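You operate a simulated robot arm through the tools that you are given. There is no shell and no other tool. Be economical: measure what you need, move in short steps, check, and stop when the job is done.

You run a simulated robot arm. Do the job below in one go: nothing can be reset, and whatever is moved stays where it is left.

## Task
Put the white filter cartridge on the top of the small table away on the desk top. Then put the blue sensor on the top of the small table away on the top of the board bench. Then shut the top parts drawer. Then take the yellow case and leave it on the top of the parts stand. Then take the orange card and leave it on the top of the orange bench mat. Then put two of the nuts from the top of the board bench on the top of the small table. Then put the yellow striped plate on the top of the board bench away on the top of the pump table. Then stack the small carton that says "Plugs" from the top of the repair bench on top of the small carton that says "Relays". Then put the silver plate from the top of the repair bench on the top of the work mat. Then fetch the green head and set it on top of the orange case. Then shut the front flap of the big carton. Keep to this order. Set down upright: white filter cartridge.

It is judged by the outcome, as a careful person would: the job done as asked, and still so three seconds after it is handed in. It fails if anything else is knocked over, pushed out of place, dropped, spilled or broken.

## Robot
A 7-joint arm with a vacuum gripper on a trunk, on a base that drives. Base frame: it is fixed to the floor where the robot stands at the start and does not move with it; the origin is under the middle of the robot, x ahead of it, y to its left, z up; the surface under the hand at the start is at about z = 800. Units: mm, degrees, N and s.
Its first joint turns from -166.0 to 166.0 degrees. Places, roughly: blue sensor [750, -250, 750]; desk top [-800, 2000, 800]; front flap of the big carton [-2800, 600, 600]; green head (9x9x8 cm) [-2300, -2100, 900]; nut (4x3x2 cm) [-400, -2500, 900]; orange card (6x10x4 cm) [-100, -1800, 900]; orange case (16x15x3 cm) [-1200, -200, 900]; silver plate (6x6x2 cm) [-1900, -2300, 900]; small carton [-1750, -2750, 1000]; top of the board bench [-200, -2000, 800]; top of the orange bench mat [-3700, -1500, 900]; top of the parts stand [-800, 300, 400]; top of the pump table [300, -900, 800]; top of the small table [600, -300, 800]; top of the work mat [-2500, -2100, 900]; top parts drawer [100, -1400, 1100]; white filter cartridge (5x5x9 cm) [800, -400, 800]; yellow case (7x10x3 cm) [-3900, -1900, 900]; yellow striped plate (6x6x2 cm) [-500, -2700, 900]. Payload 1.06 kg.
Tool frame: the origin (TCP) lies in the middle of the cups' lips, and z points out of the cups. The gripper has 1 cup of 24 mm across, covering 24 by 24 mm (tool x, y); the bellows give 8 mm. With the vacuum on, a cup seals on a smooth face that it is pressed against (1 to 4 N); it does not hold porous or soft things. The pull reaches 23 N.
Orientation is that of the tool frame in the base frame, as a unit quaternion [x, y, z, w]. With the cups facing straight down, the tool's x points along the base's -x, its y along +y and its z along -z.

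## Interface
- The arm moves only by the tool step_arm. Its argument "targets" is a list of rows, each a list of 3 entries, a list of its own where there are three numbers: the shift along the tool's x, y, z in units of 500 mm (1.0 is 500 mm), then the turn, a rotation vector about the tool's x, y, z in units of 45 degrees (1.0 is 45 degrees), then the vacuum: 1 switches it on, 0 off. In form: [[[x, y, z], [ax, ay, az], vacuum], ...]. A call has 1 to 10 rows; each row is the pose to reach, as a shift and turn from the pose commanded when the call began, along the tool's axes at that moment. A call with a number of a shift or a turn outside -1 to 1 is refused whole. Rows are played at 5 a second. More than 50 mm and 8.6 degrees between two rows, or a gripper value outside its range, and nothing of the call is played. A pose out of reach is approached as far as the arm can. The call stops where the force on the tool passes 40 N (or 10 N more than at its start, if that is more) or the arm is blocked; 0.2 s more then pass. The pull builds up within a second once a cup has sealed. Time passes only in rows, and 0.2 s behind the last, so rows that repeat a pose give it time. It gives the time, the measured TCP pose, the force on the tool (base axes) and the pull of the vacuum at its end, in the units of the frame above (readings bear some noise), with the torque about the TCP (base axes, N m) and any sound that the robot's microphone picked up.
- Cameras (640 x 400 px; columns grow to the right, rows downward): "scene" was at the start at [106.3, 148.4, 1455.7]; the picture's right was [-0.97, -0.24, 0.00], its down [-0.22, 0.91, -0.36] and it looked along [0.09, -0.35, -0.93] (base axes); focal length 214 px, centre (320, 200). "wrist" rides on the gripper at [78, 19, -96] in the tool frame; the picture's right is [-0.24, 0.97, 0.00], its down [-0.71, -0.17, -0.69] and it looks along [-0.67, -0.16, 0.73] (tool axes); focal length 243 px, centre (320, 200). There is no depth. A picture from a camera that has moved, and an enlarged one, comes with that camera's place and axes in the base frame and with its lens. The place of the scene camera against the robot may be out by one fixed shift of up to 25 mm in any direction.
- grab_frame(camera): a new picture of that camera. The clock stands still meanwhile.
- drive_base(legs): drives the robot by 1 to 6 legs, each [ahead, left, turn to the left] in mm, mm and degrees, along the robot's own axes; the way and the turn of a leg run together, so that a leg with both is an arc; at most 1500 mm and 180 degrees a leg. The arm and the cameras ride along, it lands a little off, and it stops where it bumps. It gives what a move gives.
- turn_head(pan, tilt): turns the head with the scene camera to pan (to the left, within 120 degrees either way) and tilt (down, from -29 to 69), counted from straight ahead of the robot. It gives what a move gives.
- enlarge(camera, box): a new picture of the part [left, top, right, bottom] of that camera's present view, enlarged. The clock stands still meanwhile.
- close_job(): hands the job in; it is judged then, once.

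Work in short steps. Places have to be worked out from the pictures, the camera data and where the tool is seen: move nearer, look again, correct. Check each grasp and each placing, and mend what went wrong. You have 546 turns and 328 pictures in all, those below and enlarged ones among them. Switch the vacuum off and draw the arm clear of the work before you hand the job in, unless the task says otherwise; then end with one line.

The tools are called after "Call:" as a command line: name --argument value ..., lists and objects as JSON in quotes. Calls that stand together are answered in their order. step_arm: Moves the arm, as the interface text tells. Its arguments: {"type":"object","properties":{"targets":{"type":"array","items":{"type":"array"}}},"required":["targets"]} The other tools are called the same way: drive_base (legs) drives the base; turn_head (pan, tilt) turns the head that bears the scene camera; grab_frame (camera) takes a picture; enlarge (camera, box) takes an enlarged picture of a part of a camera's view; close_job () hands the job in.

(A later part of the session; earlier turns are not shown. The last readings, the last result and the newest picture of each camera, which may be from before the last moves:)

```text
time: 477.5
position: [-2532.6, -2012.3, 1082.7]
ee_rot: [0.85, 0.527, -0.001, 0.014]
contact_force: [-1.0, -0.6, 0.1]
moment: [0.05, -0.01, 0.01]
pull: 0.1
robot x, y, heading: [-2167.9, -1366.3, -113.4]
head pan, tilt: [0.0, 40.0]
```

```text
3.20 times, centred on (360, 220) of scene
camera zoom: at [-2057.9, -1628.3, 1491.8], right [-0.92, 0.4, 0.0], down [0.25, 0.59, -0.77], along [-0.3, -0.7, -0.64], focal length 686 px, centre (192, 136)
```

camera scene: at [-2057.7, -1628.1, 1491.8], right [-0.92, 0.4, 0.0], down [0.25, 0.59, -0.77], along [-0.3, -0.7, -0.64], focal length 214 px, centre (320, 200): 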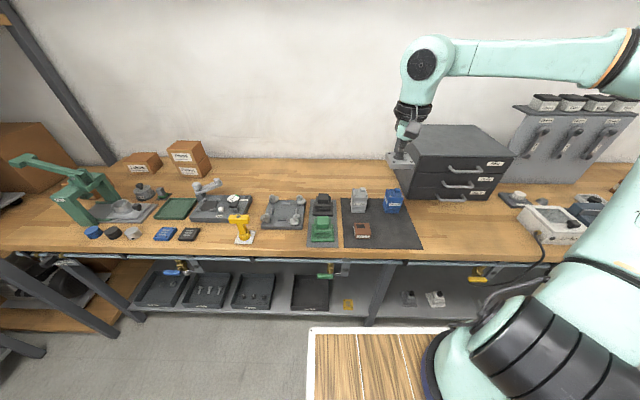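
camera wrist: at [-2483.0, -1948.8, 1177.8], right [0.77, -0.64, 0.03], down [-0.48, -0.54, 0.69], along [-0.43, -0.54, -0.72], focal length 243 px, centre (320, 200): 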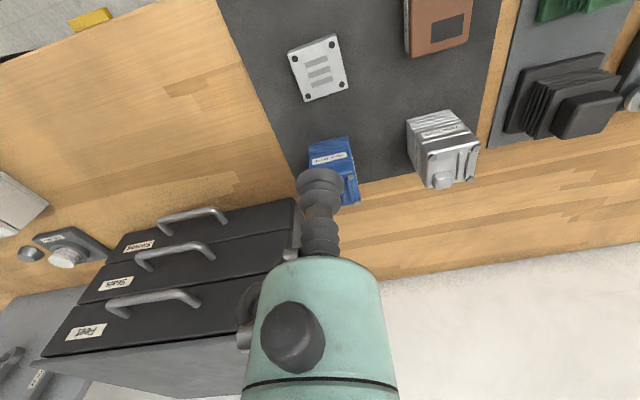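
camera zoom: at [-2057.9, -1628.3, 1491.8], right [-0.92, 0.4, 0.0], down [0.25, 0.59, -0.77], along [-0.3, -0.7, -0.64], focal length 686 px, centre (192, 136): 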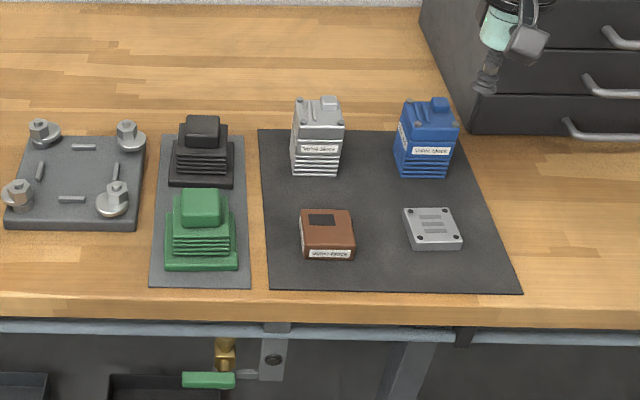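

Silver plate is on the mat. Next the green head (~(-2269,-2106)). Move over it.

Call:
step_arm --targets '[[[0.011, 0.093, -0.02], [0, 0, 0], 0], [[0.022, 0.186, -0.02], [0, 0, 0], 0], [[0.033, 0.279, -0.02], [0, 0, 0], 0], [[0.044, 0.372, -0.02], [0, 0, 0], 0], [[0.055, 0.465, -0.02], [0, 0, 0], 0], [[0.066, 0.557, -0.02], [0, 0, 0], 0]]'

Call:
grab_frame --camera "wrist"

```text
time: 478.9
position: [-2269.3, -2106.0, 1096.9]
ee_rot: [0.85, 0.526, -0.001, 0.014]
contact_force: [-1.1, 0.6, -0.8]
moment: [-0.02, 0.0, 0.0]
pull: 0.1
robot x, y, heading: [-2171.1, -1365.8, -113.3]
head pan, tilt: [0.0, 40.0]
```

```text
181 pictures are left
camera wrist: at [-2219.5, -2042.5, 1192.8], right [0.77, -0.64, 0.03], down [-0.48, -0.54, 0.69], along [-0.43, -0.54, -0.72], focal length 243 px, centre (320, 200)
```

wrist: 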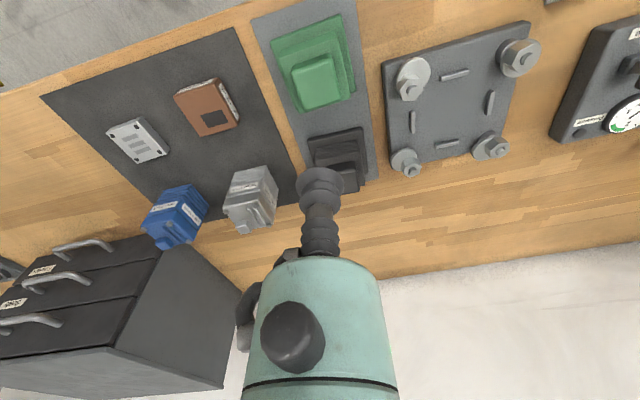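

Call:
step_arm --targets '[[[0, 0, 0.09], [0, 0, 0], 0], [[0, 0, 0.17], [0, 0, 0], 0]]'

Call:
enlarge --camera "wrist" --box '[240, 50, 400, 210]'

```text
time: 479.5
position: [-2266.3, -2107.2, 1012.6]
ee_rot: [0.85, 0.527, -0.001, 0.014]
contact_force: [0.4, -0.3, 0.8]
moment: [0.01, 0.01, -0.04]
pull: 0.1
robot x, y, heading: [-2169.5, -1366.7, -113.2]
head pan, tilt: [0.0, 40.0]
```

```text
2.50 times, centred on (320, 130) of wrist
camera zoom: at [-2217.1, -2043.8, 1107.1], right [0.77, -0.64, 0.03], down [-0.48, -0.54, 0.69], along [-0.43, -0.54, -0.72], focal length 606 px, centre (320, 375)
```

zoom: 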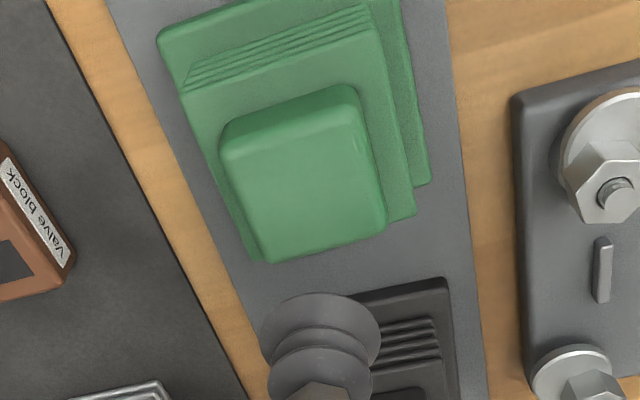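

Cup is aligned within ~3 mm. Descend with vacuum.

Call:
step_arm --targets '[[[0.002, -0.005, 0.07], [0, 0, 0], 1], [[0.002, -0.005, 0.11], [0, 0, 0], 1], [[0.002, -0.005, 0.126], [0, 0, 0], 1], [[0.002, -0.005, 0.136], [0, 0, 0], 1], [[0.002, -0.005, 0.144], [0, 0, 0], 1], [[0.002, -0.005, 0.152], [0, 0, 0], 1]]'

```text
time: 480.9
position: [-2266.1, -2108.6, 938.3]
ee_rot: [0.85, 0.527, -0.001, 0.014]
contact_force: [-0.5, -0.4, 0.8]
moment: [0.16, 0.01, 0.07]
pull: 22.5
robot x, y, heading: [-2170.8, -1364.4, -113.3]
head pan, tilt: [0.0, 40.0]
```

Sealed. Lift.

Call:
step_arm --targets '[[[0, 0, -0.03], [0, 0, 0], 1], [[0, 0, -0.1], [0, 0, 0], 1], [[0, 0, -0.19], [0, 0, 0], 1], [[0, 0, -0.28], [0, 0, 0], 1], [[0, 0, -0.37], [0, 0, 0], 1], [[0, 0, -0.46], [0, 0, 0], 1], [[0, 0, -0.55], [0, 0, 0], 1], [[0, 0, -0.64], [0, 0, 0], 1]]'

Call:
grab_frame --camera "wrist"

```text
time: 482.7
position: [-2271.3, -2102.6, 1260.9]
ee_rot: [0.85, 0.527, 0.001, 0.014]
contact_force: [-0.7, 0.2, -5.2]
moment: [0.03, 0.01, 0.01]
pull: 22.5
robot x, y, heading: [-2169.6, -1367.3, -113.3]
head pan, tilt: [0.0, 40.0]
```

```text
179 pictures are left
camera wrist: at [-2222.5, -2039.6, 1354.5], right [0.77, -0.64, 0.03], down [-0.48, -0.54, 0.69], along [-0.43, -0.54, -0.72], focal length 243 px, centre (320, 200)
```

wrist: 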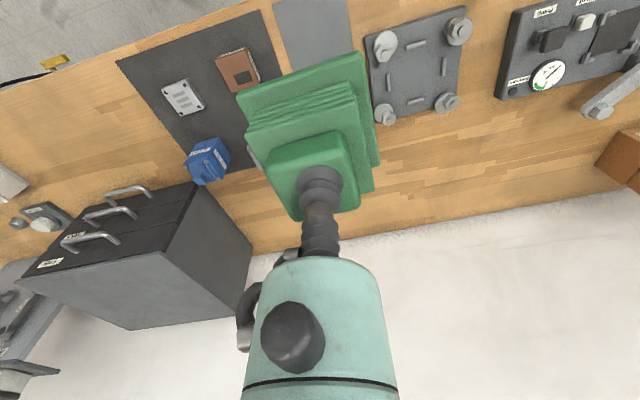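

Green head held (~0.5 kg). The orange case is at about (-1139,-247) on the island, best reached from the corridor facing 153°. Retract and raise, then drive.

Call:
step_arm --targets '[[[0.07, 0, -0.036], [0, 0, 0], 1], [[0.14, 0, -0.072], [0, 0, 0], 1], [[0.21, 0, -0.108], [0, 0, 0], 1], [[0.28, 0, -0.144], [0, 0, 0], 1], [[0.34, 0, -0.18], [0, 0, 0], 1]]'

Call:
drive_base --legs '[[0, 740, 0], [0, 0, -93.7]]'

Call:
turn_head --pan -20 --tilt 30

Call:
grab_frame --camera "scene"

```text
time: 483.9
position: [-2199.5, -1949.0, 1345.4]
ee_rot: [0.85, 0.527, -0.001, 0.013]
contact_force: [-0.5, 0.9, -5.6]
moment: [0.06, -0.03, 0.0]
pull: 23.2
robot x, y, heading: [-2170.5, -1367.2, -113.4]
head pan, tilt: [0.0, 40.0]
```

```text
time: 491.9
position: [-2067.6, -1569.7, 1346.1]
ee_rot: [0.96, -0.28, -0.011, 0.009]
contact_force: [-0.6, -0.9, -6.2]
moment: [-0.04, -0.01, 0.01]
pull: 22.3
robot x, y, heading: [-1492.9, -1656.5, 150.3]
head pan, tilt: [0.0, 40.0]
```

```text
time: 492.8
position: [-2067.8, -1569.1, 1345.4]
ee_rot: [0.96, -0.28, -0.01, 0.008]
contact_force: [-0.6, -0.4, -5.5]
moment: [-0.05, -0.04, 0.03]
pull: 22.5
robot x, y, heading: [-1491.4, -1658.1, 150.6]
head pan, tilt: [-20.0, 30.0]
```

```text
178 pictures are left
camera scene: at [-1749.4, -1732.0, 1507.1], right [0.76, 0.65, 0.0], down [0.33, -0.38, -0.87], along [-0.56, 0.66, -0.5], focal length 214 px, centre (320, 200)
```

scene: 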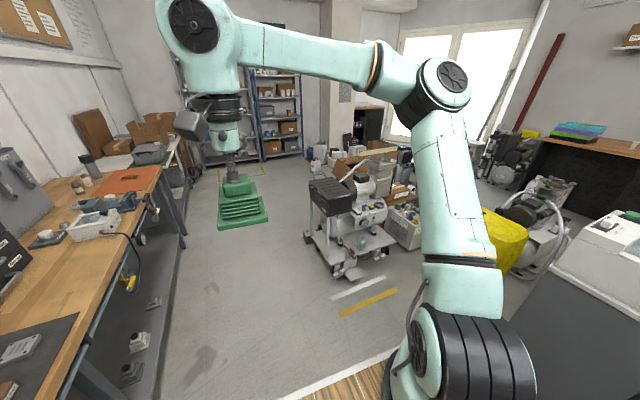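

Call:
turn_head --pan -60 --tilt 30

Call:
grab_frame --camera "scene"

```text
time: 493.8
position: [-2068.4, -1570.4, 1345.6]
ee_rot: [0.96, -0.28, -0.011, 0.008]
contact_force: [-0.2, 0.0, -6.4]
moment: [-0.02, 0.0, 0.01]
pull: 22.6
robot x, y, heading: [-1491.6, -1660.9, 150.8]
head pan, tilt: [-60.0, 30.0]
```

```text
177 pictures are left
camera scene: at [-1691.6, -1710.1, 1507.2], right [1.0, 0.01, 0.0], down [0.01, -0.5, -0.87], along [-0.01, 0.87, -0.5], focal length 214 px, centre (320, 200)
```

scene: 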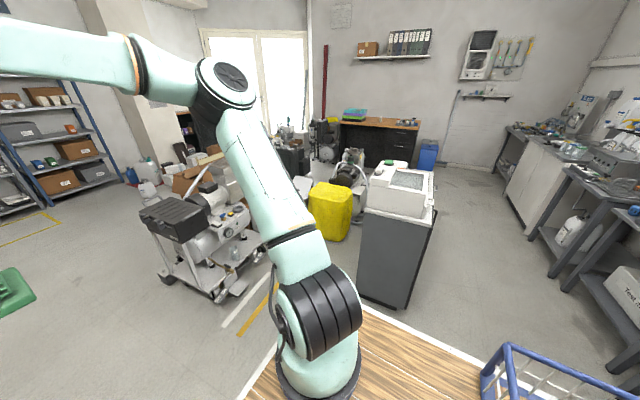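

Route: swing wide of the island corner, then into the corridor.

Call:
drive_base --legs '[[-463, -671, 0], [90, -765, 0], [0, 0, 2]]'

Call:
turn_head --pan 0 --tilt 40

Call:
grab_frame --camera "scene"

```text
time: 502.3
position: [-1042.3, -521.7, 1344.8]
ee_rot: [0.964, -0.265, -0.011, 0.009]
contact_force: [0.5, -0.6, -5.3]
moment: [-0.04, -0.03, 0.01]
pull: 22.6
robot x, y, heading: [-464.2, -596.7, 152.3]
head pan, tilt: [-60.0, 30.0]
```

```text
time: 503.6
position: [-1044.5, -522.1, 1345.5]
ee_rot: [0.964, -0.265, -0.01, 0.009]
contact_force: [0.1, 0.0, -5.4]
moment: [-0.04, -0.05, 0.02]
pull: 22.8
robot x, y, heading: [-463.3, -597.2, 152.2]
head pan, tilt: [0.0, 40.0]
```

```text
176 pictures are left
camera scene: at [-735.7, -702.0, 1491.8], right [0.47, 0.88, 0.0], down [0.57, -0.3, -0.77], along [-0.68, 0.36, -0.64], focal length 214 px, centre (320, 200)
```

scene: 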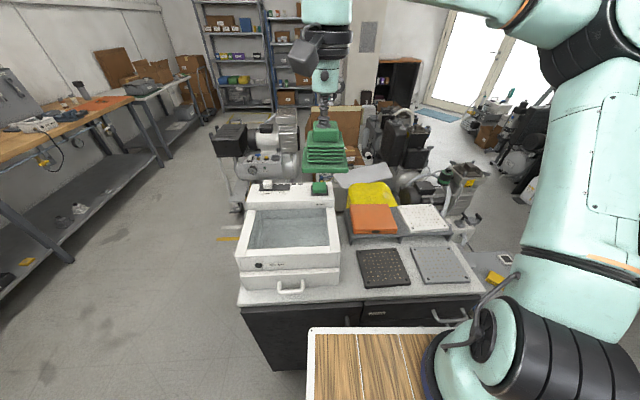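

The orange case top is about (-1150,-250,907). Move the head over it at height.

Call:
step_arm --targets '[[[-0.066, -0.051, 0], [0, 0, 0], 1], [[-0.131, -0.103, 0], [0, 0, 0], 1], [[-0.197, -0.154, 0], [0, 0, 0], 1], [[-0.263, -0.206, 0], [0, 0, 0], 1], [[-0.329, -0.257, 0], [0, 0, 0], 1], [[-0.394, -0.309, 0], [0, 0, 0], 1], [[-0.46, -0.36, 0.02], [0, 0, 0], 1], [[-0.46, -0.36, 0.11], [0, 0, 0], 1], [[-0.46, -0.36, 0.2], [0, 0, 0], 1]]'

Call:
grab_frame --camera "wrist"

Call:
grab_frame --camera "scene"

```text
time: 505.6
position: [-1151.3, -250.6, 1245.8]
ee_rot: [0.964, -0.266, -0.012, 0.009]
contact_force: [0.5, 0.0, -4.9]
moment: [-0.02, 0.0, -0.03]
pull: 22.9
robot x, y, heading: [-465.7, -594.5, 152.1]
head pan, tilt: [0.0, 40.0]
```

```text
175 pictures are left
camera wrist: at [-1092.1, -305.4, 1341.2], right [-0.7, -0.71, 0.03], down [-0.5, 0.52, 0.69], along [-0.51, 0.47, -0.72], focal length 243 px, centre (320, 200)
```

wrist: 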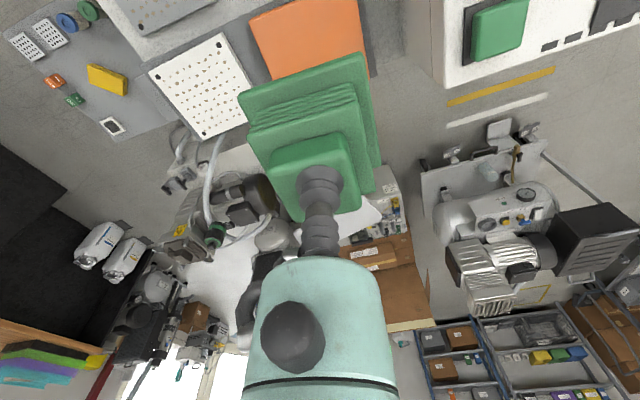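

```text
174 pictures are left
camera scene: at [-735.4, -702.3, 1491.8], right [0.47, 0.89, 0.0], down [0.57, -0.3, -0.77], along [-0.68, 0.36, -0.64], focal length 214 px, centre (320, 200)
```

scene: 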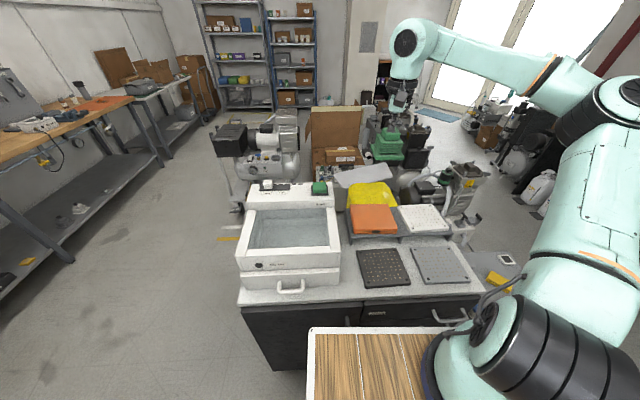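

Aligned with the case centre. Descend.

Call:
step_arm --targets '[[[0, 0, 0.09], [0, 0, 0], 1], [[0, 0, 0.18], [0, 0, 0], 1], [[0, 0, 0.27], [0, 0, 0], 1], [[0, 0, 0.36], [0, 0, 0], 1], [[0, 0, 0.43], [0, 0, 0], 1]]'

Call:
grab_frame --camera "wrist"

Call:
enlarge --camera "scene" --box '[300, 140, 480, 280]'

```text
time: 506.8
position: [-1156.3, -250.8, 1029.7]
ee_rot: [0.964, -0.266, -0.01, 0.008]
contact_force: [0.3, -0.4, -5.2]
moment: [-0.04, -0.02, 0.02]
pull: 22.9
robot x, y, heading: [-467.9, -596.4, 152.2]
head pan, tilt: [0.0, 40.0]
```

```text
173 pictures are left
camera wrist: at [-1098.4, -307.2, 1125.1], right [-0.7, -0.71, 0.03], down [-0.5, 0.52, 0.69], along [-0.51, 0.47, -0.72], focal length 243 px, centre (320, 200)
```

wrist: 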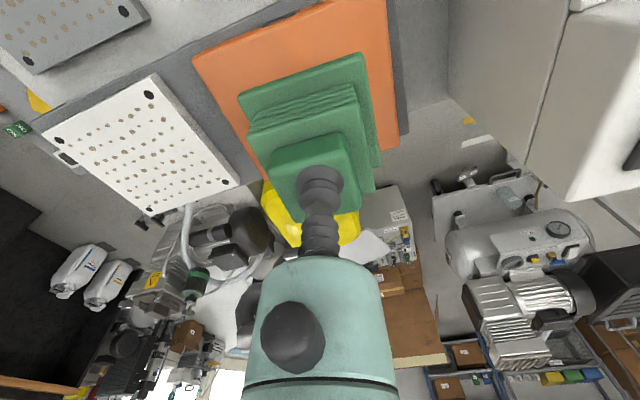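

```text
2.86 times, centred on (390, 210) of scene
camera zoom: at [-735.5, -702.2, 1491.8], right [0.47, 0.89, 0.0], down [0.57, -0.3, -0.77], along [-0.68, 0.36, -0.64], focal length 613 px, centre (120, 171)
```

zoom: 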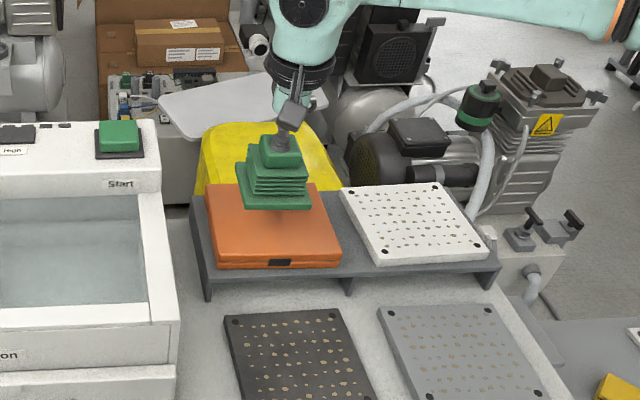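

Centred. Lower in small steps.

Call:
step_arm --targets '[[[0, 0, 0.02], [0, 0, 0], 1], [[0, 0, 0.04], [0, 0, 0], 1], [[0, 0, 0.055], [0, 0, 0], 1], [[0, 0, 0.065], [0, 0, 0], 1]]'

Call:
step_arm --targets '[[[0, 0, 0.008], [0, 0, 0], 1], [[0, 0, 0.014], [0, 0, 0], 1]]'

```text
time: 507.8
position: [-1159.2, -253.0, 995.7]
ee_rot: [0.964, -0.265, -0.01, 0.009]
contact_force: [-0.8, 0.1, -5.4]
moment: [-0.06, -0.08, -0.01]
pull: 22.7
robot x, y, heading: [-469.7, -594.9, 152.5]
head pan, tilt: [0.0, 40.0]
```

```text
time: 508.4
position: [-1157.0, -253.2, 989.5]
ee_rot: [0.964, -0.266, -0.011, 0.009]
contact_force: [0.4, -0.7, -5.6]
moment: [-0.03, -0.01, -0.01]
pull: 23.2
robot x, y, heading: [-468.4, -595.9, 152.5]
head pan, tilt: [0.0, 40.0]
```

Call:
step_arm --targets '[[[0, 0, 0.006], [0, 0, 0], 1], [[0, 0, 0.012], [0, 0, 0], 1]]'

```text
time: 509.0
position: [-1159.4, -253.7, 983.6]
ee_rot: [0.964, -0.266, -0.011, 0.009]
contact_force: [-0.6, 0.1, -6.0]
moment: [-0.04, -0.04, 0.01]
pull: 23.2
robot x, y, heading: [-468.9, -593.0, 152.5]
head pan, tilt: [0.0, 40.0]
```

Call:
step_arm --targets '[[[0, 0, 0.006], [0, 0, 0], 1], [[0, 0, 0.012], [0, 0, 0], 1]]'

```text
time: 509.6
position: [-1157.6, -254.4, 977.2]
ee_rot: [0.964, -0.266, -0.01, 0.01]
contact_force: [-0.4, 0.3, -5.5]
moment: [-0.03, -0.04, -0.01]
pull: 22.6
robot x, y, heading: [-464.8, -595.3, 152.1]
head pan, tilt: [0.0, 40.0]
```

Call:
step_arm --targets '[[[0, 0, 0.006], [0, 0, 0], 1], [[0, 0, 0.012], [0, 0, 0], 1]]'

Call:
enlarge --camera "scene" --box '[340, 160, 440, 250]'

```text
time: 510.2
position: [-1159.2, -255.4, 973.1]
ee_rot: [0.964, -0.265, -0.012, 0.01]
contact_force: [-2.4, -4.0, 16.0]
moment: [0.03, -0.12, 0.05]
pull: 23.0
robot x, y, heading: [-466.1, -596.7, 152.4]
head pan, tilt: [0.0, 40.0]
```

```text
4.44 times, centred on (390, 205) of scene
camera zoom: at [-735.1, -702.5, 1491.9], right [0.47, 0.89, 0.0], down [0.57, -0.3, -0.77], along [-0.68, 0.36, -0.64], focal length 953 px, centre (9, 178)
```

zoom: 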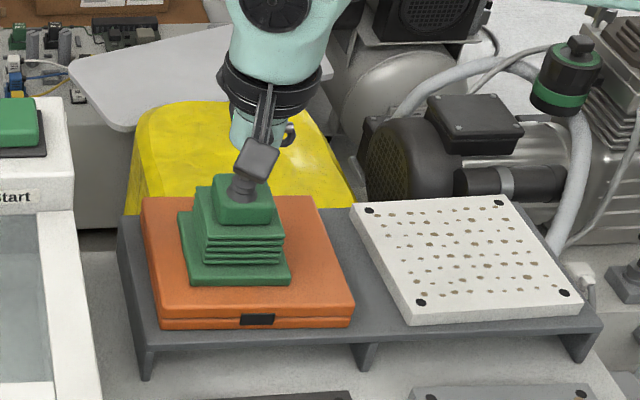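

On the orange case, well inside its edges. Release and rise.

Call:
step_arm --targets '[[[0, 0, -0.002], [0, 0, 0], 1], [[0, 0, -0.002], [0, 0, 0], 0], [[0, 0, -0.002], [0, 0, 0], 0], [[0, 0, -0.002], [0, 0, 0], 0], [[0, 0, -0.012], [0, 0, 0], 0], [[0, 0, -0.05], [0, 0, 0], 0], [[0, 0, -0.14], [0, 0, 0], 0], [[0, 0, -0.23], [0, 0, 0], 0], [[0, 0, -0.32], [0, 0, 0], 0], [[0, 0, -0.41], [0, 0, 0], 0]]'

Call:
grab_frame --camera "scene"

```text
time: 512.4
position: [-1154.5, -251.8, 1179.6]
ee_rot: [0.964, -0.265, -0.01, 0.008]
contact_force: [0.7, 0.5, -0.4]
moment: [-0.03, -0.02, 0.03]
pull: 0.1
robot x, y, heading: [-467.3, -596.4, 152.2]
head pan, tilt: [0.0, 40.0]
```

```text
170 pictures are left
camera scene: at [-735.8, -701.9, 1491.8], right [0.47, 0.89, 0.0], down [0.57, -0.3, -0.77], along [-0.68, 0.36, -0.64], focal length 214 px, centre (320, 200)
```

scene: 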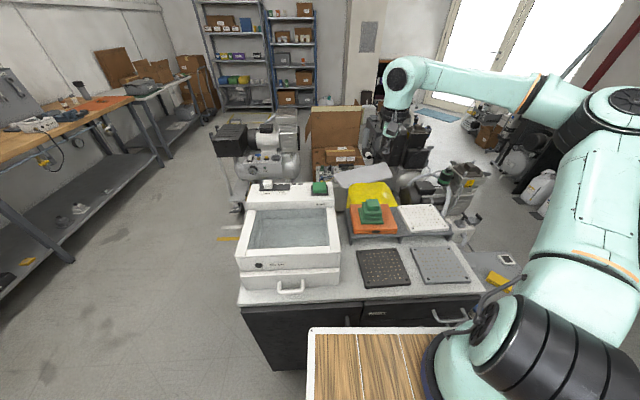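

Head is in place. Last job: the big carton's front flap. Retract and drive around for a look.

Call:
step_arm --targets '[[[0, 0, -0.09], [0, 0, 0], 0], [[0, 0, -0.18], [0, 0, 0], 0], [[0, 0, -0.27], [0, 0, 0], 0], [[0.08, 0, -0.3], [0, 0, 0], 0], [[0.16, 0, -0.33], [0, 0, 0], 0], [[0.24, 0, -0.33], [0, 0, 0], 0], [[0.32, 0, -0.33], [0, 0, 0], 0], [[0.4, 0, -0.33], [0, 0, 0], 0]]'

Call:
drive_base --legs '[[-90, 765, 0], [463, 671, 0]]'

Call:
turn_head --pan 0 --tilt 25

Call:
grab_frame --camera "scene"

```text
time: 514.2
position: [-979.1, -350.7, 1339.8]
ee_rot: [0.964, -0.266, -0.011, 0.008]
contact_force: [0.1, -0.6, 0.9]
moment: [-0.04, -0.04, 0.01]
pull: 0.0
robot x, y, heading: [-466.7, -596.8, 152.4]
head pan, tilt: [0.0, 40.0]
```

```text
time: 522.3
position: [-1969.9, -1426.9, 1339.3]
ee_rot: [0.963, -0.269, -0.011, 0.009]
contact_force: [0.2, -0.8, -0.4]
moment: [0.01, 0.03, -0.03]
pull: 0.3
robot x, y, heading: [-1460.2, -1676.7, 152.0]
head pan, tilt: [0.0, 40.0]
```

```text
time: 523.0
position: [-1970.8, -1426.9, 1339.4]
ee_rot: [0.963, -0.268, -0.011, 0.009]
contact_force: [0.1, 0.5, -0.2]
moment: [0.03, 0.01, 0.01]
pull: 0.0
robot x, y, heading: [-1460.3, -1675.7, 151.9]
head pan, tilt: [0.0, 25.0]
```

```text
169 pictures are left
camera scene: at [-1736.0, -1776.4, 1515.1], right [0.47, 0.88, 0.0], down [0.37, -0.2, -0.91], along [-0.8, 0.43, -0.42], focal length 214 px, centre (320, 200)
```

scene: 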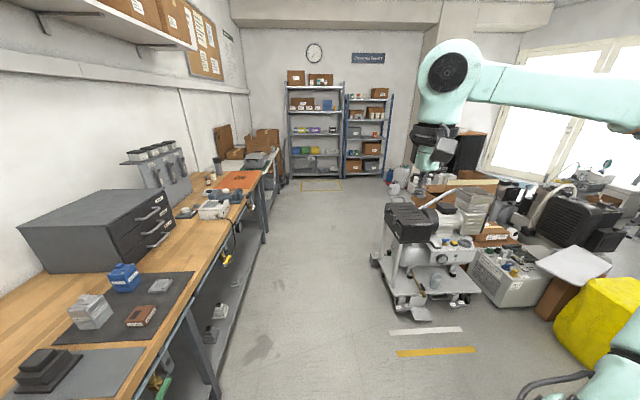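

Call:
drive_base --legs '[[1400, 0, 0], [500, 0, 0]]'

Call:
turn_head --pan -60 --tilt 30

Call:
grab_frame --camera "scene"

```text
time: 530.9
position: [-3246.3, -683.0, 1340.1]
ee_rot: [0.956, -0.293, -0.011, 0.009]
contact_force: [-0.4, 0.7, -0.5]
moment: [-0.03, -0.03, -0.02]
pull: 0.0
robot x, y, heading: [-2748.2, -955.5, 149.2]
head pan, tilt: [0.0, 25.0]
stopped in leg 2: the robot was blocked; the commanded pose is now the measured one
```

```text
time: 532.2
position: [-3246.6, -682.1, 1337.6]
ee_rot: [0.956, -0.294, -0.009, 0.009]
contact_force: [-0.2, 1.4, -0.5]
moment: [0.03, -0.02, -0.02]
pull: 0.1
robot x, y, heading: [-2749.6, -956.1, 149.2]
head pan, tilt: [-60.0, 30.0]
```

```text
168 pictures are left
camera scene: at [-2949.0, -1001.9, 1507.2], right [1.0, -0.02, 0.0], down [-0.01, -0.5, -0.87], along [0.02, 0.87, -0.5], focal length 214 px, centre (320, 200)
```

scene: 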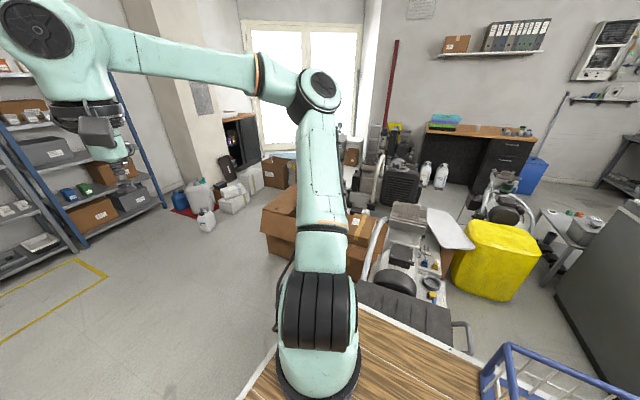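

The base bumped the compressor trolley on the right. I move away to the left and check it.

Call:
drive_base --legs '[[0, 150, 2.5]]'

Call:
turn_head --pan -80 --tilt 50

Call:
grab_frame --camera "scene"

```text
time: 533.6
position: [-3332.6, -834.6, 1338.4]
ee_rot: [0.962, -0.273, -0.01, 0.009]
contact_force: [-0.2, 0.7, -0.3]
moment: [0.01, -0.01, -0.01]
pull: 0.0
robot x, y, heading: [-2826.7, -1084.9, 151.3]
head pan, tilt: [-60.0, 30.0]
```

```text
time: 534.4
position: [-3332.1, -833.6, 1337.6]
ee_rot: [0.962, -0.274, -0.009, 0.01]
contact_force: [0.4, 0.4, 0.8]
moment: [-0.01, 0.01, 0.0]
pull: 0.0
robot x, y, heading: [-2822.7, -1087.0, 151.7]
head pan, tilt: [-80.0, 50.0]
```

```text
167 pictures are left
camera scene: at [-2994.8, -1157.1, 1477.7], right [0.95, -0.32, 0.0], down [-0.24, -0.73, -0.64], along [0.2, 0.61, -0.77], focal length 214 px, centre (320, 200)
```

scene: 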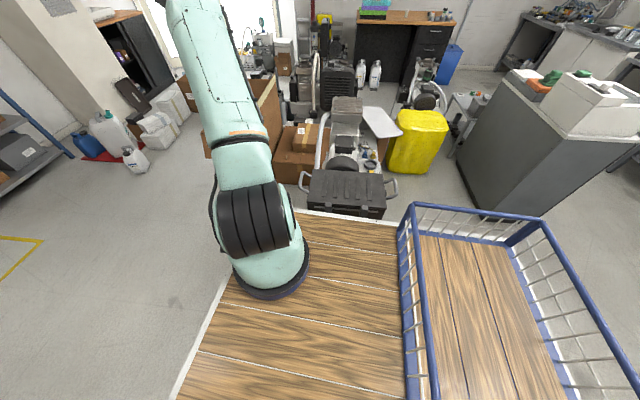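

Call:
drive_base --legs '[[620, 0, 0]]'

Call:
turn_head --pan -75 --tilt 35

Call:
grab_frame --camera "scene"

```text
time: 537.9
position: [-3872.3, -540.9, 1338.4]
ee_rot: [0.962, -0.272, -0.009, 0.009]
contact_force: [-0.2, 0.0, -0.5]
moment: [-0.01, 0.0, 0.04]
pull: 0.0
robot x, y, heading: [-3360.5, -792.3, 151.4]
head pan, tilt: [-80.0, 50.0]
```

```text
time: 538.6
position: [-3872.7, -541.2, 1338.2]
ee_rot: [0.962, -0.273, -0.009, 0.009]
contact_force: [0.1, -0.1, -0.7]
moment: [-0.04, -0.02, 0.01]
pull: 0.0
robot x, y, heading: [-3365.9, -790.6, 151.4]
head pan, tilt: [-75.0, 35.0]
```

```text
166 pictures are left
camera scene: at [-3538.2, -851.2, 1499.3], right [0.97, -0.23, 0.0], down [-0.13, -0.56, -0.82], along [0.19, 0.8, -0.57], focal length 214 px, centre (320, 200)
```

scene: 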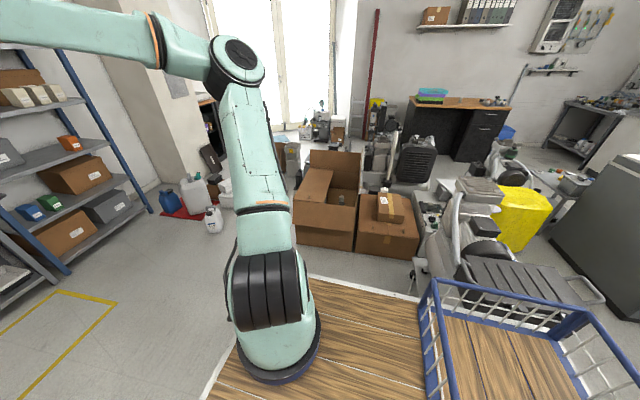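

Call:
drive_base --legs '[[150, 0, 0], [0, 0, -83]]'

Call:
turn_head --pan 0 --tilt 35

Call:
grab_frame --camera "scene"

```text
time: 543.6
position: [-3298.3, -190.0, 1338.9]
ee_rot: [-0.533, 0.846, 0.013, 0.0]
contact_force: [0.4, 0.3, 0.9]
moment: [0.02, 0.02, 0.0]
pull: 0.2
robot x, y, heading: [-3495.3, -724.6, 67.8]
head pan, tilt: [-75.0, 35.0]
```

```text
time: 545.0
position: [-3297.9, -189.5, 1339.3]
ee_rot: [-0.534, 0.845, 0.014, 0.0]
contact_force: [0.1, 0.4, 1.2]
moment: [-0.03, -0.01, -0.02]
pull: 0.1
robot x, y, heading: [-3494.1, -720.3, 67.4]
head pan, tilt: [0.0, 35.0]
```

```text
165 pictures are left
camera scene: at [-3623.6, -475.5, 1499.4], right [0.92, -0.38, 0.0], down [-0.22, -0.53, -0.82], along [0.31, 0.76, -0.57], focal length 214 px, centre (320, 200)
```

scene: 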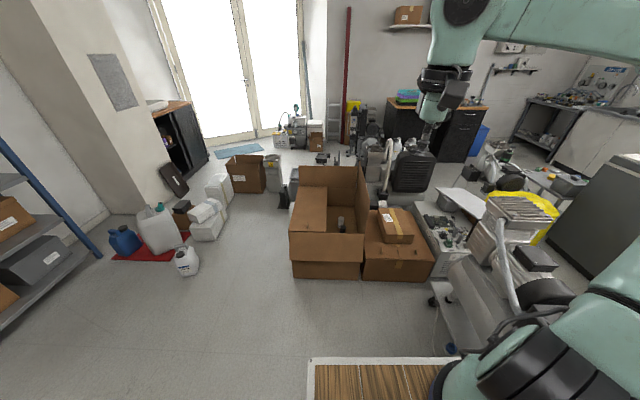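

Call:
enlarge --camera "scene" --box '[260, 150, 450, 300]'

```text
2.67 times, centred on (355, 225) of scene
camera zoom: at [-3623.6, -475.5, 1499.4], right [0.92, -0.38, 0.0], down [-0.22, -0.53, -0.82], along [0.31, 0.76, -0.57], focal length 572 px, centre (227, 133)
```

zoom: 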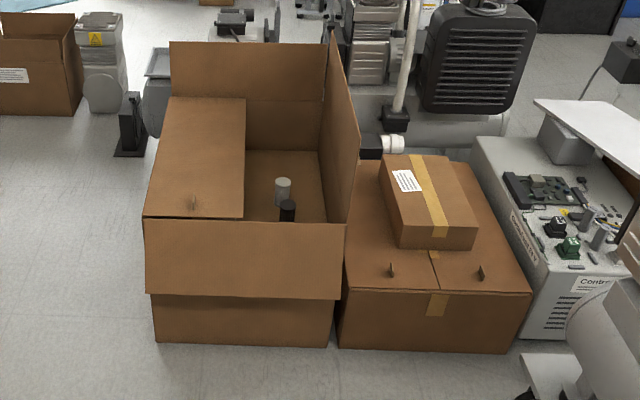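

The big carton: left flap closed inward, back and right flaps upright, one flap hanging toward me. The stated flap place (z≈600) fits an upright one. I drive closer for a better look.

Call:
drive_base --legs '[[550, 0, 0]]'

Call:
turn_head --pan 0 --tilt 50

Call:
grab_frame --camera "scene"

Call:
grab_frame --camera "wrist"

```text
time: 548.2
position: [-3092.9, 325.6, 1338.8]
ee_rot: [-0.538, 0.843, 0.013, 0.001]
contact_force: [0.1, 0.5, 0.3]
moment: [0.0, 0.01, -0.03]
pull: 0.1
robot x, y, heading: [-3282.1, -205.5, 68.1]
head pan, tilt: [0.0, 35.0]
```

```text
time: 549.0
position: [-3092.1, 327.0, 1338.4]
ee_rot: [-0.537, 0.844, 0.013, 0.0]
contact_force: [1.0, 0.3, 0.5]
moment: [0.0, 0.01, -0.01]
pull: 0.1
robot x, y, heading: [-3282.5, -207.4, 68.1]
head pan, tilt: [0.0, 50.0]
```

```text
163 pictures are left
camera scene: at [-3420.8, 27.0, 1477.7], right [0.93, -0.37, 0.0], down [-0.29, -0.71, -0.64], along [0.24, 0.6, -0.77], focal length 214 px, centre (320, 200)
```

scene: 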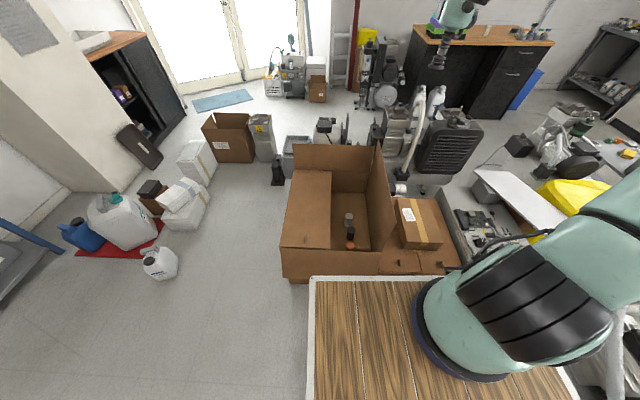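

```text
162 pictures are left
camera wrist: at [-3143.0, 260.2, 1434.0], right [-0.78, 0.62, 0.03], down [0.46, 0.55, 0.69], along [0.42, 0.55, -0.72], focal length 243 px, centre (320, 200)
```

wrist: 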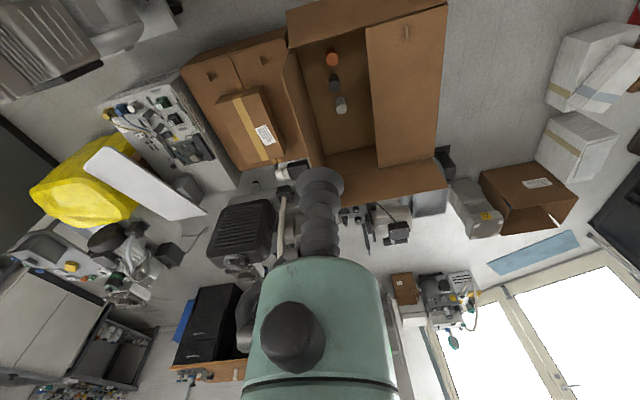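

Call:
enlarge --camera "scene" --box '[260, 130, 460, 290]'

Call:
enlarge --camera "wrist" --box '[170, 0, 460, 210]'

```text
2.50 times, centred on (360, 210) of scene
camera zoom: at [-3420.8, 27.0, 1477.7], right [0.93, -0.37, 0.0], down [-0.29, -0.71, -0.64], along [0.24, 0.6, -0.77], focal length 536 px, centre (220, 175)
```

zoom: 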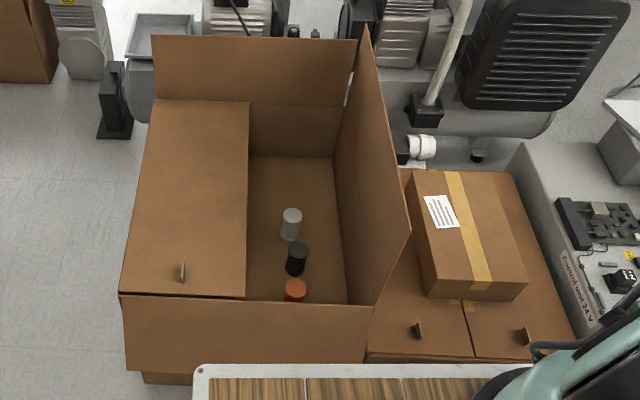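

```text
1.90 times, centred on (315, 105) of wrist
camera zoom: at [-3143.0, 260.2, 1434.0], right [-0.78, 0.62, 0.03], down [0.46, 0.55, 0.69], along [0.42, 0.55, -0.72], focal length 462 px, centre (330, 381)
```

zoom: 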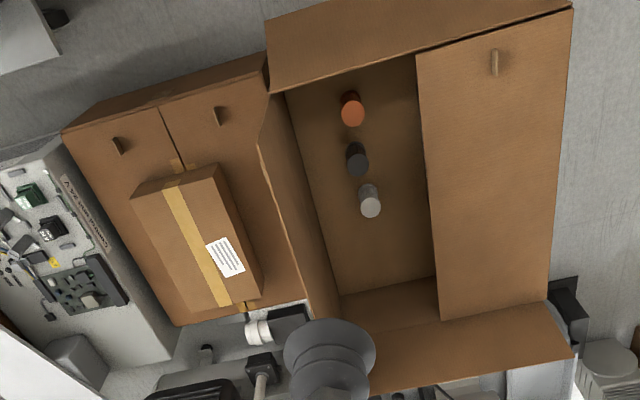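

The upright right-hand flap (centre ≈(-2893,574,690)) is the one matching the stated place. Plan: put the hand on its outer side and push it over inward. First a small base move.

Call:
drive_base --legs '[[80, -40, 0]]'

```text
time: 550.1
position: [-3025.5, 387.2, 1338.3]
ee_rot: [-0.537, 0.844, 0.013, 0.0]
contact_force: [0.0, 0.2, -0.1]
moment: [-0.03, -0.03, 0.01]
pull: 0.1
robot x, y, heading: [-3218.0, -150.9, 68.0]
head pan, tilt: [0.0, 50.0]
```

Call:
step_arm --targets '[[[-0.076, -0.041, 0], [0, 0, 0], 0], [[-0.152, -0.082, 0], [0, 0, 0], 0], [[-0.228, -0.123, 0], [0, 0, 0], 0], [[-0.304, -0.164, 0], [0, 0, 0], 0], [[-0.38, -0.205, 0], [0, 0, 0], 0], [[-0.455, -0.246, 0], [0, 0, 0], 0]]'

Call:
grab_frame --camera "wrist"

Call:
grab_frame --camera "scene"

```text
time: 551.5
position: [-2815.0, 539.5, 1339.9]
ee_rot: [-0.538, 0.843, 0.013, 0.0]
contact_force: [1.2, -0.5, 0.6]
moment: [0.02, -0.01, 0.02]
pull: 0.1
robot x, y, heading: [-3217.3, -147.0, 68.2]
head pan, tilt: [0.0, 50.0]
```

```text
159 pictures are left
camera wrist: at [-2865.9, 474.2, 1434.9], right [-0.78, 0.62, 0.03], down [0.46, 0.55, 0.69], along [0.42, 0.55, -0.72], focal length 243 px, centre (320, 200)
```

wrist: 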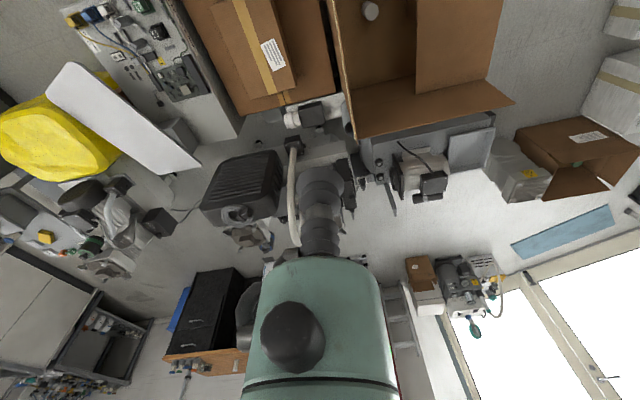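

```text
158 pictures are left
camera scene: at [-3353.0, 87.4, 1477.7], right [0.93, -0.37, 0.0], down [-0.29, -0.71, -0.64], along [0.24, 0.6, -0.77], focal length 214 px, centre (320, 200)
```

scene: 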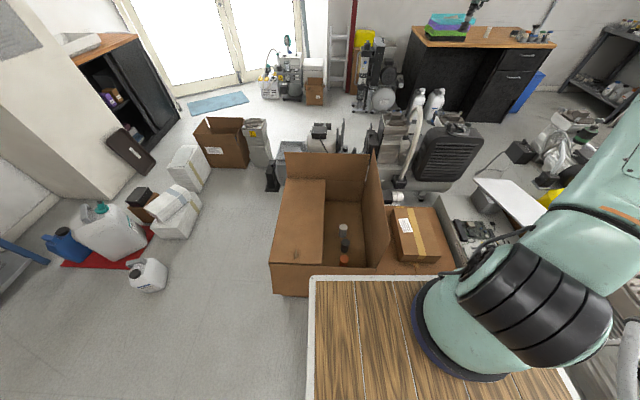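

The cup is ~50 mm outside the flap's top edge with clear space below. Descend alongside it.

Call:
step_arm --targets '[[[0, 0, 0.097], [0, 0, 0], 0], [[0, 0, 0.194], [0, 0, 0], 0], [[0, 0, 0.291], [0, 0, 0], 0], [[0, 0, 0.388], [0, 0, 0], 0], [[0, 0, 0.485], [0, 0, 0], 0], [[0, 0, 0.582], [0, 0, 0], 0], [[0, 0, 0.679], [0, 0, 0], 0], [[0, 0, 0.776], [0, 0, 0], 0], [[0, 0, 0.873], [0, 0, 0], 0]]'

Call:
grab_frame --camera "wrist"

Call:
enlarge --camera "scene" --box '[260, 120, 500, 290]'

```text
time: 553.5
position: [-2823.6, 551.3, 901.5]
ee_rot: [-0.537, 0.844, 0.014, 0.001]
contact_force: [0.7, -0.1, 0.0]
moment: [0.04, 0.01, 0.01]
pull: 0.1
robot x, y, heading: [-3216.6, -148.9, 68.3]
head pan, tilt: [0.0, 50.0]
```

```text
157 pictures are left
camera wrist: at [-2873.8, 486.0, 996.8], right [-0.78, 0.62, 0.03], down [0.46, 0.55, 0.69], along [0.42, 0.55, -0.72], focal length 243 px, centre (320, 200)
```

wrist: 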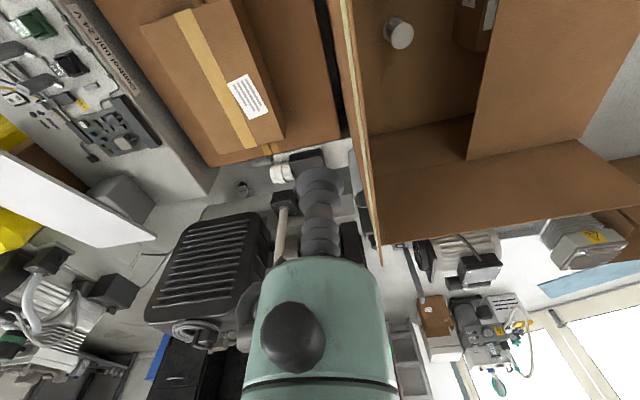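

```text
2.35 times, centred on (380, 205) of scene
camera zoom: at [-3352.7, 87.6, 1477.7], right [0.93, -0.37, 0.0], down [-0.29, -0.71, -0.64], along [0.24, 0.6, -0.77], focal length 505 px, centre (179, 188)
```

zoom: 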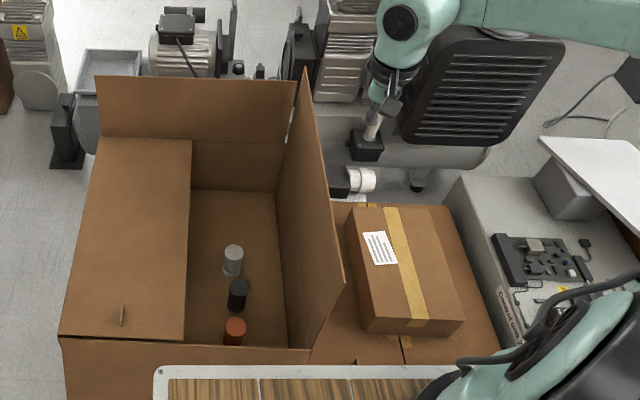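

Flap edge is 32 mm to the left of the cup. Shift 25 mm right, descend to z≈730, then push left.

Call:
step_arm --targets '[[[0, -0.05, 0.04], [0, 0, 0], 0], [[0, -0.05, 0.13], [0, 0, 0], 0], [[0, -0.05, 0.22], [0, 0, 0], 0], [[0, -0.05, 0.3], [0, 0, 0], 0], [[0, -0.05, 0.34], [0, 0, 0], 0]]'

Call:
grab_frame --camera "wrist"

```text
time: 554.7
position: [-2802.6, 543.3, 729.7]
ee_rot: [-0.538, 0.843, 0.014, 0.001]
contact_force: [0.2, 0.2, 0.1]
moment: [0.01, 0.01, 0.02]
pull: 0.0
robot x, y, heading: [-3219.7, -146.1, 67.8]
head pan, tilt: [0.0, 50.0]
```

```text
155 pictures are left
camera wrist: at [-2851.9, 478.5, 825.7], right [-0.78, 0.62, 0.03], down [0.46, 0.55, 0.69], along [0.42, 0.55, -0.72], focal length 243 px, centre (320, 200)
```

wrist: 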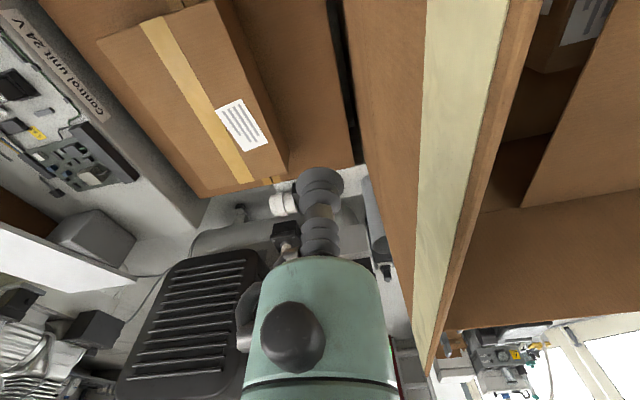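

The flap's outer face is beside the cup. Push left (+y tool) steadily.

Call:
step_arm --targets '[[[0, 0.04, 0], [0, 0, 0], 0], [[0, 0.08, 0], [0, 0, 0], 0], [[0, 0.12, 0], [0, 0, 0], 0], [[0, 0.16, 0], [0, 0, 0], 0], [[0, 0.2, 0], [0, 0, 0], 0], [[0, 0.24, 0], [0, 0, 0], 0]]'

Call:
grab_frame --camera "wrist"

Call:
enlarge --camera "scene" --box '[260, 120, 500, 290]'

```text
time: 556.1
position: [-2911.5, 594.9, 735.5]
ee_rot: [-0.537, 0.843, 0.013, 0.0]
contact_force: [0.4, -0.2, 0.2]
moment: [-0.02, 0.01, -0.02]
pull: 0.0
robot x, y, heading: [-3217.7, -150.7, 68.1]
head pan, tilt: [0.0, 50.0]
```

```text
154 pictures are left
camera wrist: at [-2962.3, 529.3, 830.5], right [-0.78, 0.62, 0.03], down [0.46, 0.55, 0.69], along [0.42, 0.55, -0.72], focal length 243 px, centre (320, 200)
```

wrist: 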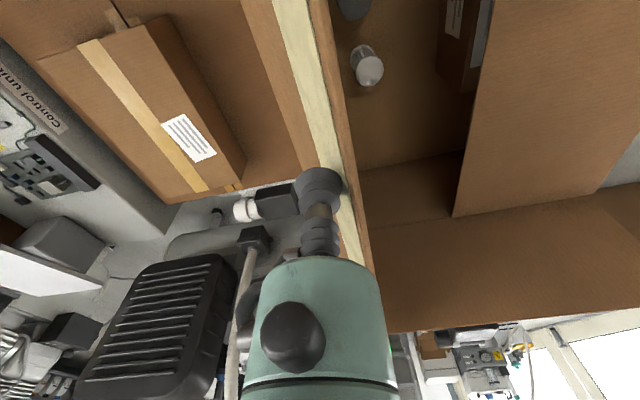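

```text
2.35 times, centred on (380, 205) of scene
camera zoom: at [-3352.5, 87.7, 1477.7], right [0.93, -0.37, 0.0], down [-0.29, -0.71, -0.64], along [0.24, 0.6, -0.77], focal length 505 px, centre (179, 188)
```

zoom: 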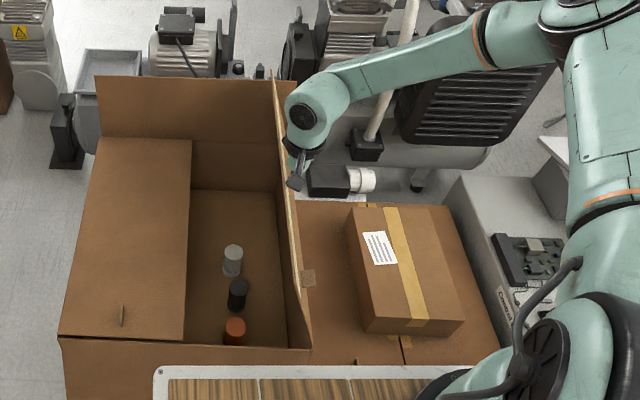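

The flap is swinging. Keep pushing left.

Call:
step_arm --targets '[[[0, 0.04, 0], [0, 0, 0], 0], [[0, 0.08, 0], [0, 0, 0], 0], [[0, 0.12, 0], [0, 0, 0], 0], [[0, 0.16, 0], [0, 0, 0], 0], [[0, 0.2, 0], [0, 0, 0], 0]]'

Call:
grab_frame --camera "wrist"

Call:
enlarge --camera "scene" --box '[260, 120, 500, 290]'

```text
time: 557.3
position: [-3002.8, 636.4, 738.9]
ee_rot: [-0.537, 0.843, 0.013, 0.0]
contact_force: [-0.2, -0.2, -0.1]
moment: [0.0, 0.03, -0.01]
pull: 0.1
robot x, y, heading: [-3218.7, -148.7, 68.0]
head pan, tilt: [0.0, 50.0]
```

```text
152 pictures are left
camera wrist: at [-3052.1, 570.7, 833.5], right [-0.78, 0.62, 0.02], down [0.46, 0.55, 0.69], along [0.42, 0.55, -0.72], focal length 243 px, centre (320, 200)
```

wrist: 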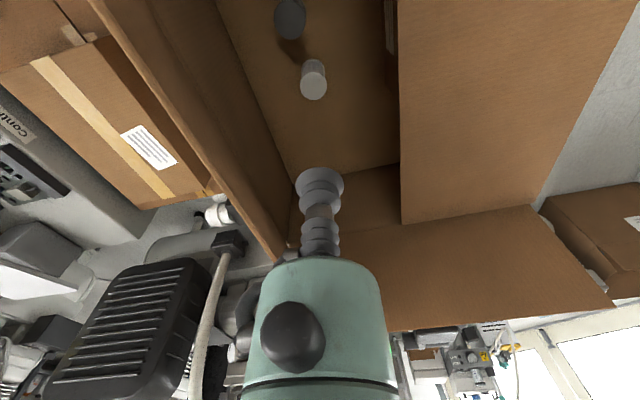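

```text
2.35 times, centred on (380, 205) of scene
camera zoom: at [-3352.4, 87.7, 1477.7], right [0.93, -0.37, 0.0], down [-0.29, -0.71, -0.64], along [0.24, 0.6, -0.77], focal length 505 px, centre (179, 188)
```

zoom: 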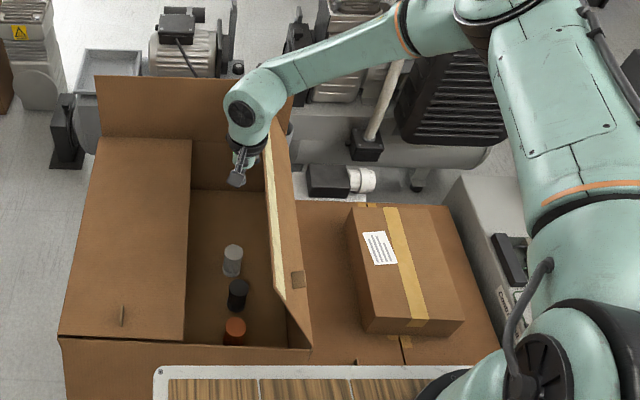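

The cup slid over the flap's edge as it leaned in (~50°). Lift, go back outside, lower to the minimum (~668), and push again.

Call:
step_arm --targets '[[[0, 0, -0.08], [0, 0, 0], 0], [[0, -0.08, -0.1], [0, 0, 0], 0], [[0, -0.17, -0.1], [0, 0, 0], 0], [[0, -0.26, -0.1], [0, 0, 0], 0], [[0, -0.33, -0.1], [0, 0, 0], 0], [[0, -0.33, -0.02], [0, 0, 0], 0], [[0, -0.33, 0.06], [0, 0, 0], 0], [[0, -0.33, 0.13], [0, 0, 0], 0]]'

Call:
grab_frame --camera "wrist"

Call:
enlarge --camera "scene" --box '[260, 120, 500, 290]'

```text
time: 559.1
position: [-2856.8, 566.1, 688.4]
ee_rot: [-0.537, 0.843, 0.013, 0.001]
contact_force: [0.0, -0.4, -0.4]
moment: [-0.04, 0.0, 0.01]
pull: 0.1
out of reach, approached as far as the arm can: row 8
robot x, y, heading: [-3216.5, -144.4, 68.1]
head pan, tilt: [0.0, 50.0]
```

```text
150 pictures are left
camera wrist: at [-2905.7, 501.2, 783.0], right [-0.78, 0.62, 0.02], down [0.46, 0.55, 0.69], along [0.42, 0.55, -0.72], focal length 243 px, centre (320, 200)
```

wrist: 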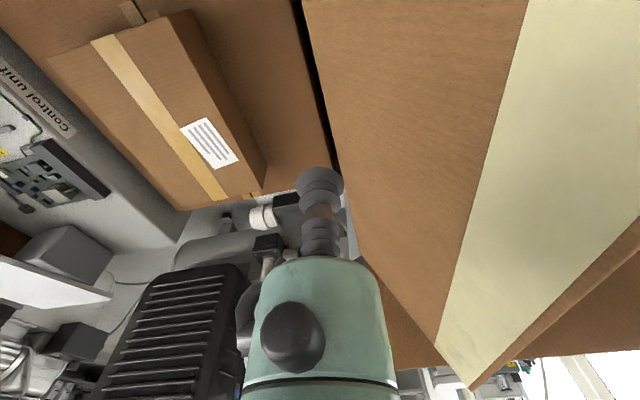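

```text
2.35 times, centred on (380, 205) of scene
camera zoom: at [-3352.6, 87.7, 1477.7], right [0.93, -0.37, 0.0], down [-0.29, -0.71, -0.64], along [0.24, 0.6, -0.77], focal length 505 px, centre (179, 188)
```

zoom: 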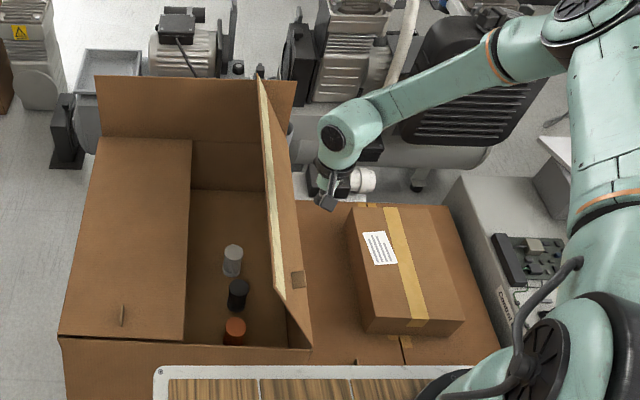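

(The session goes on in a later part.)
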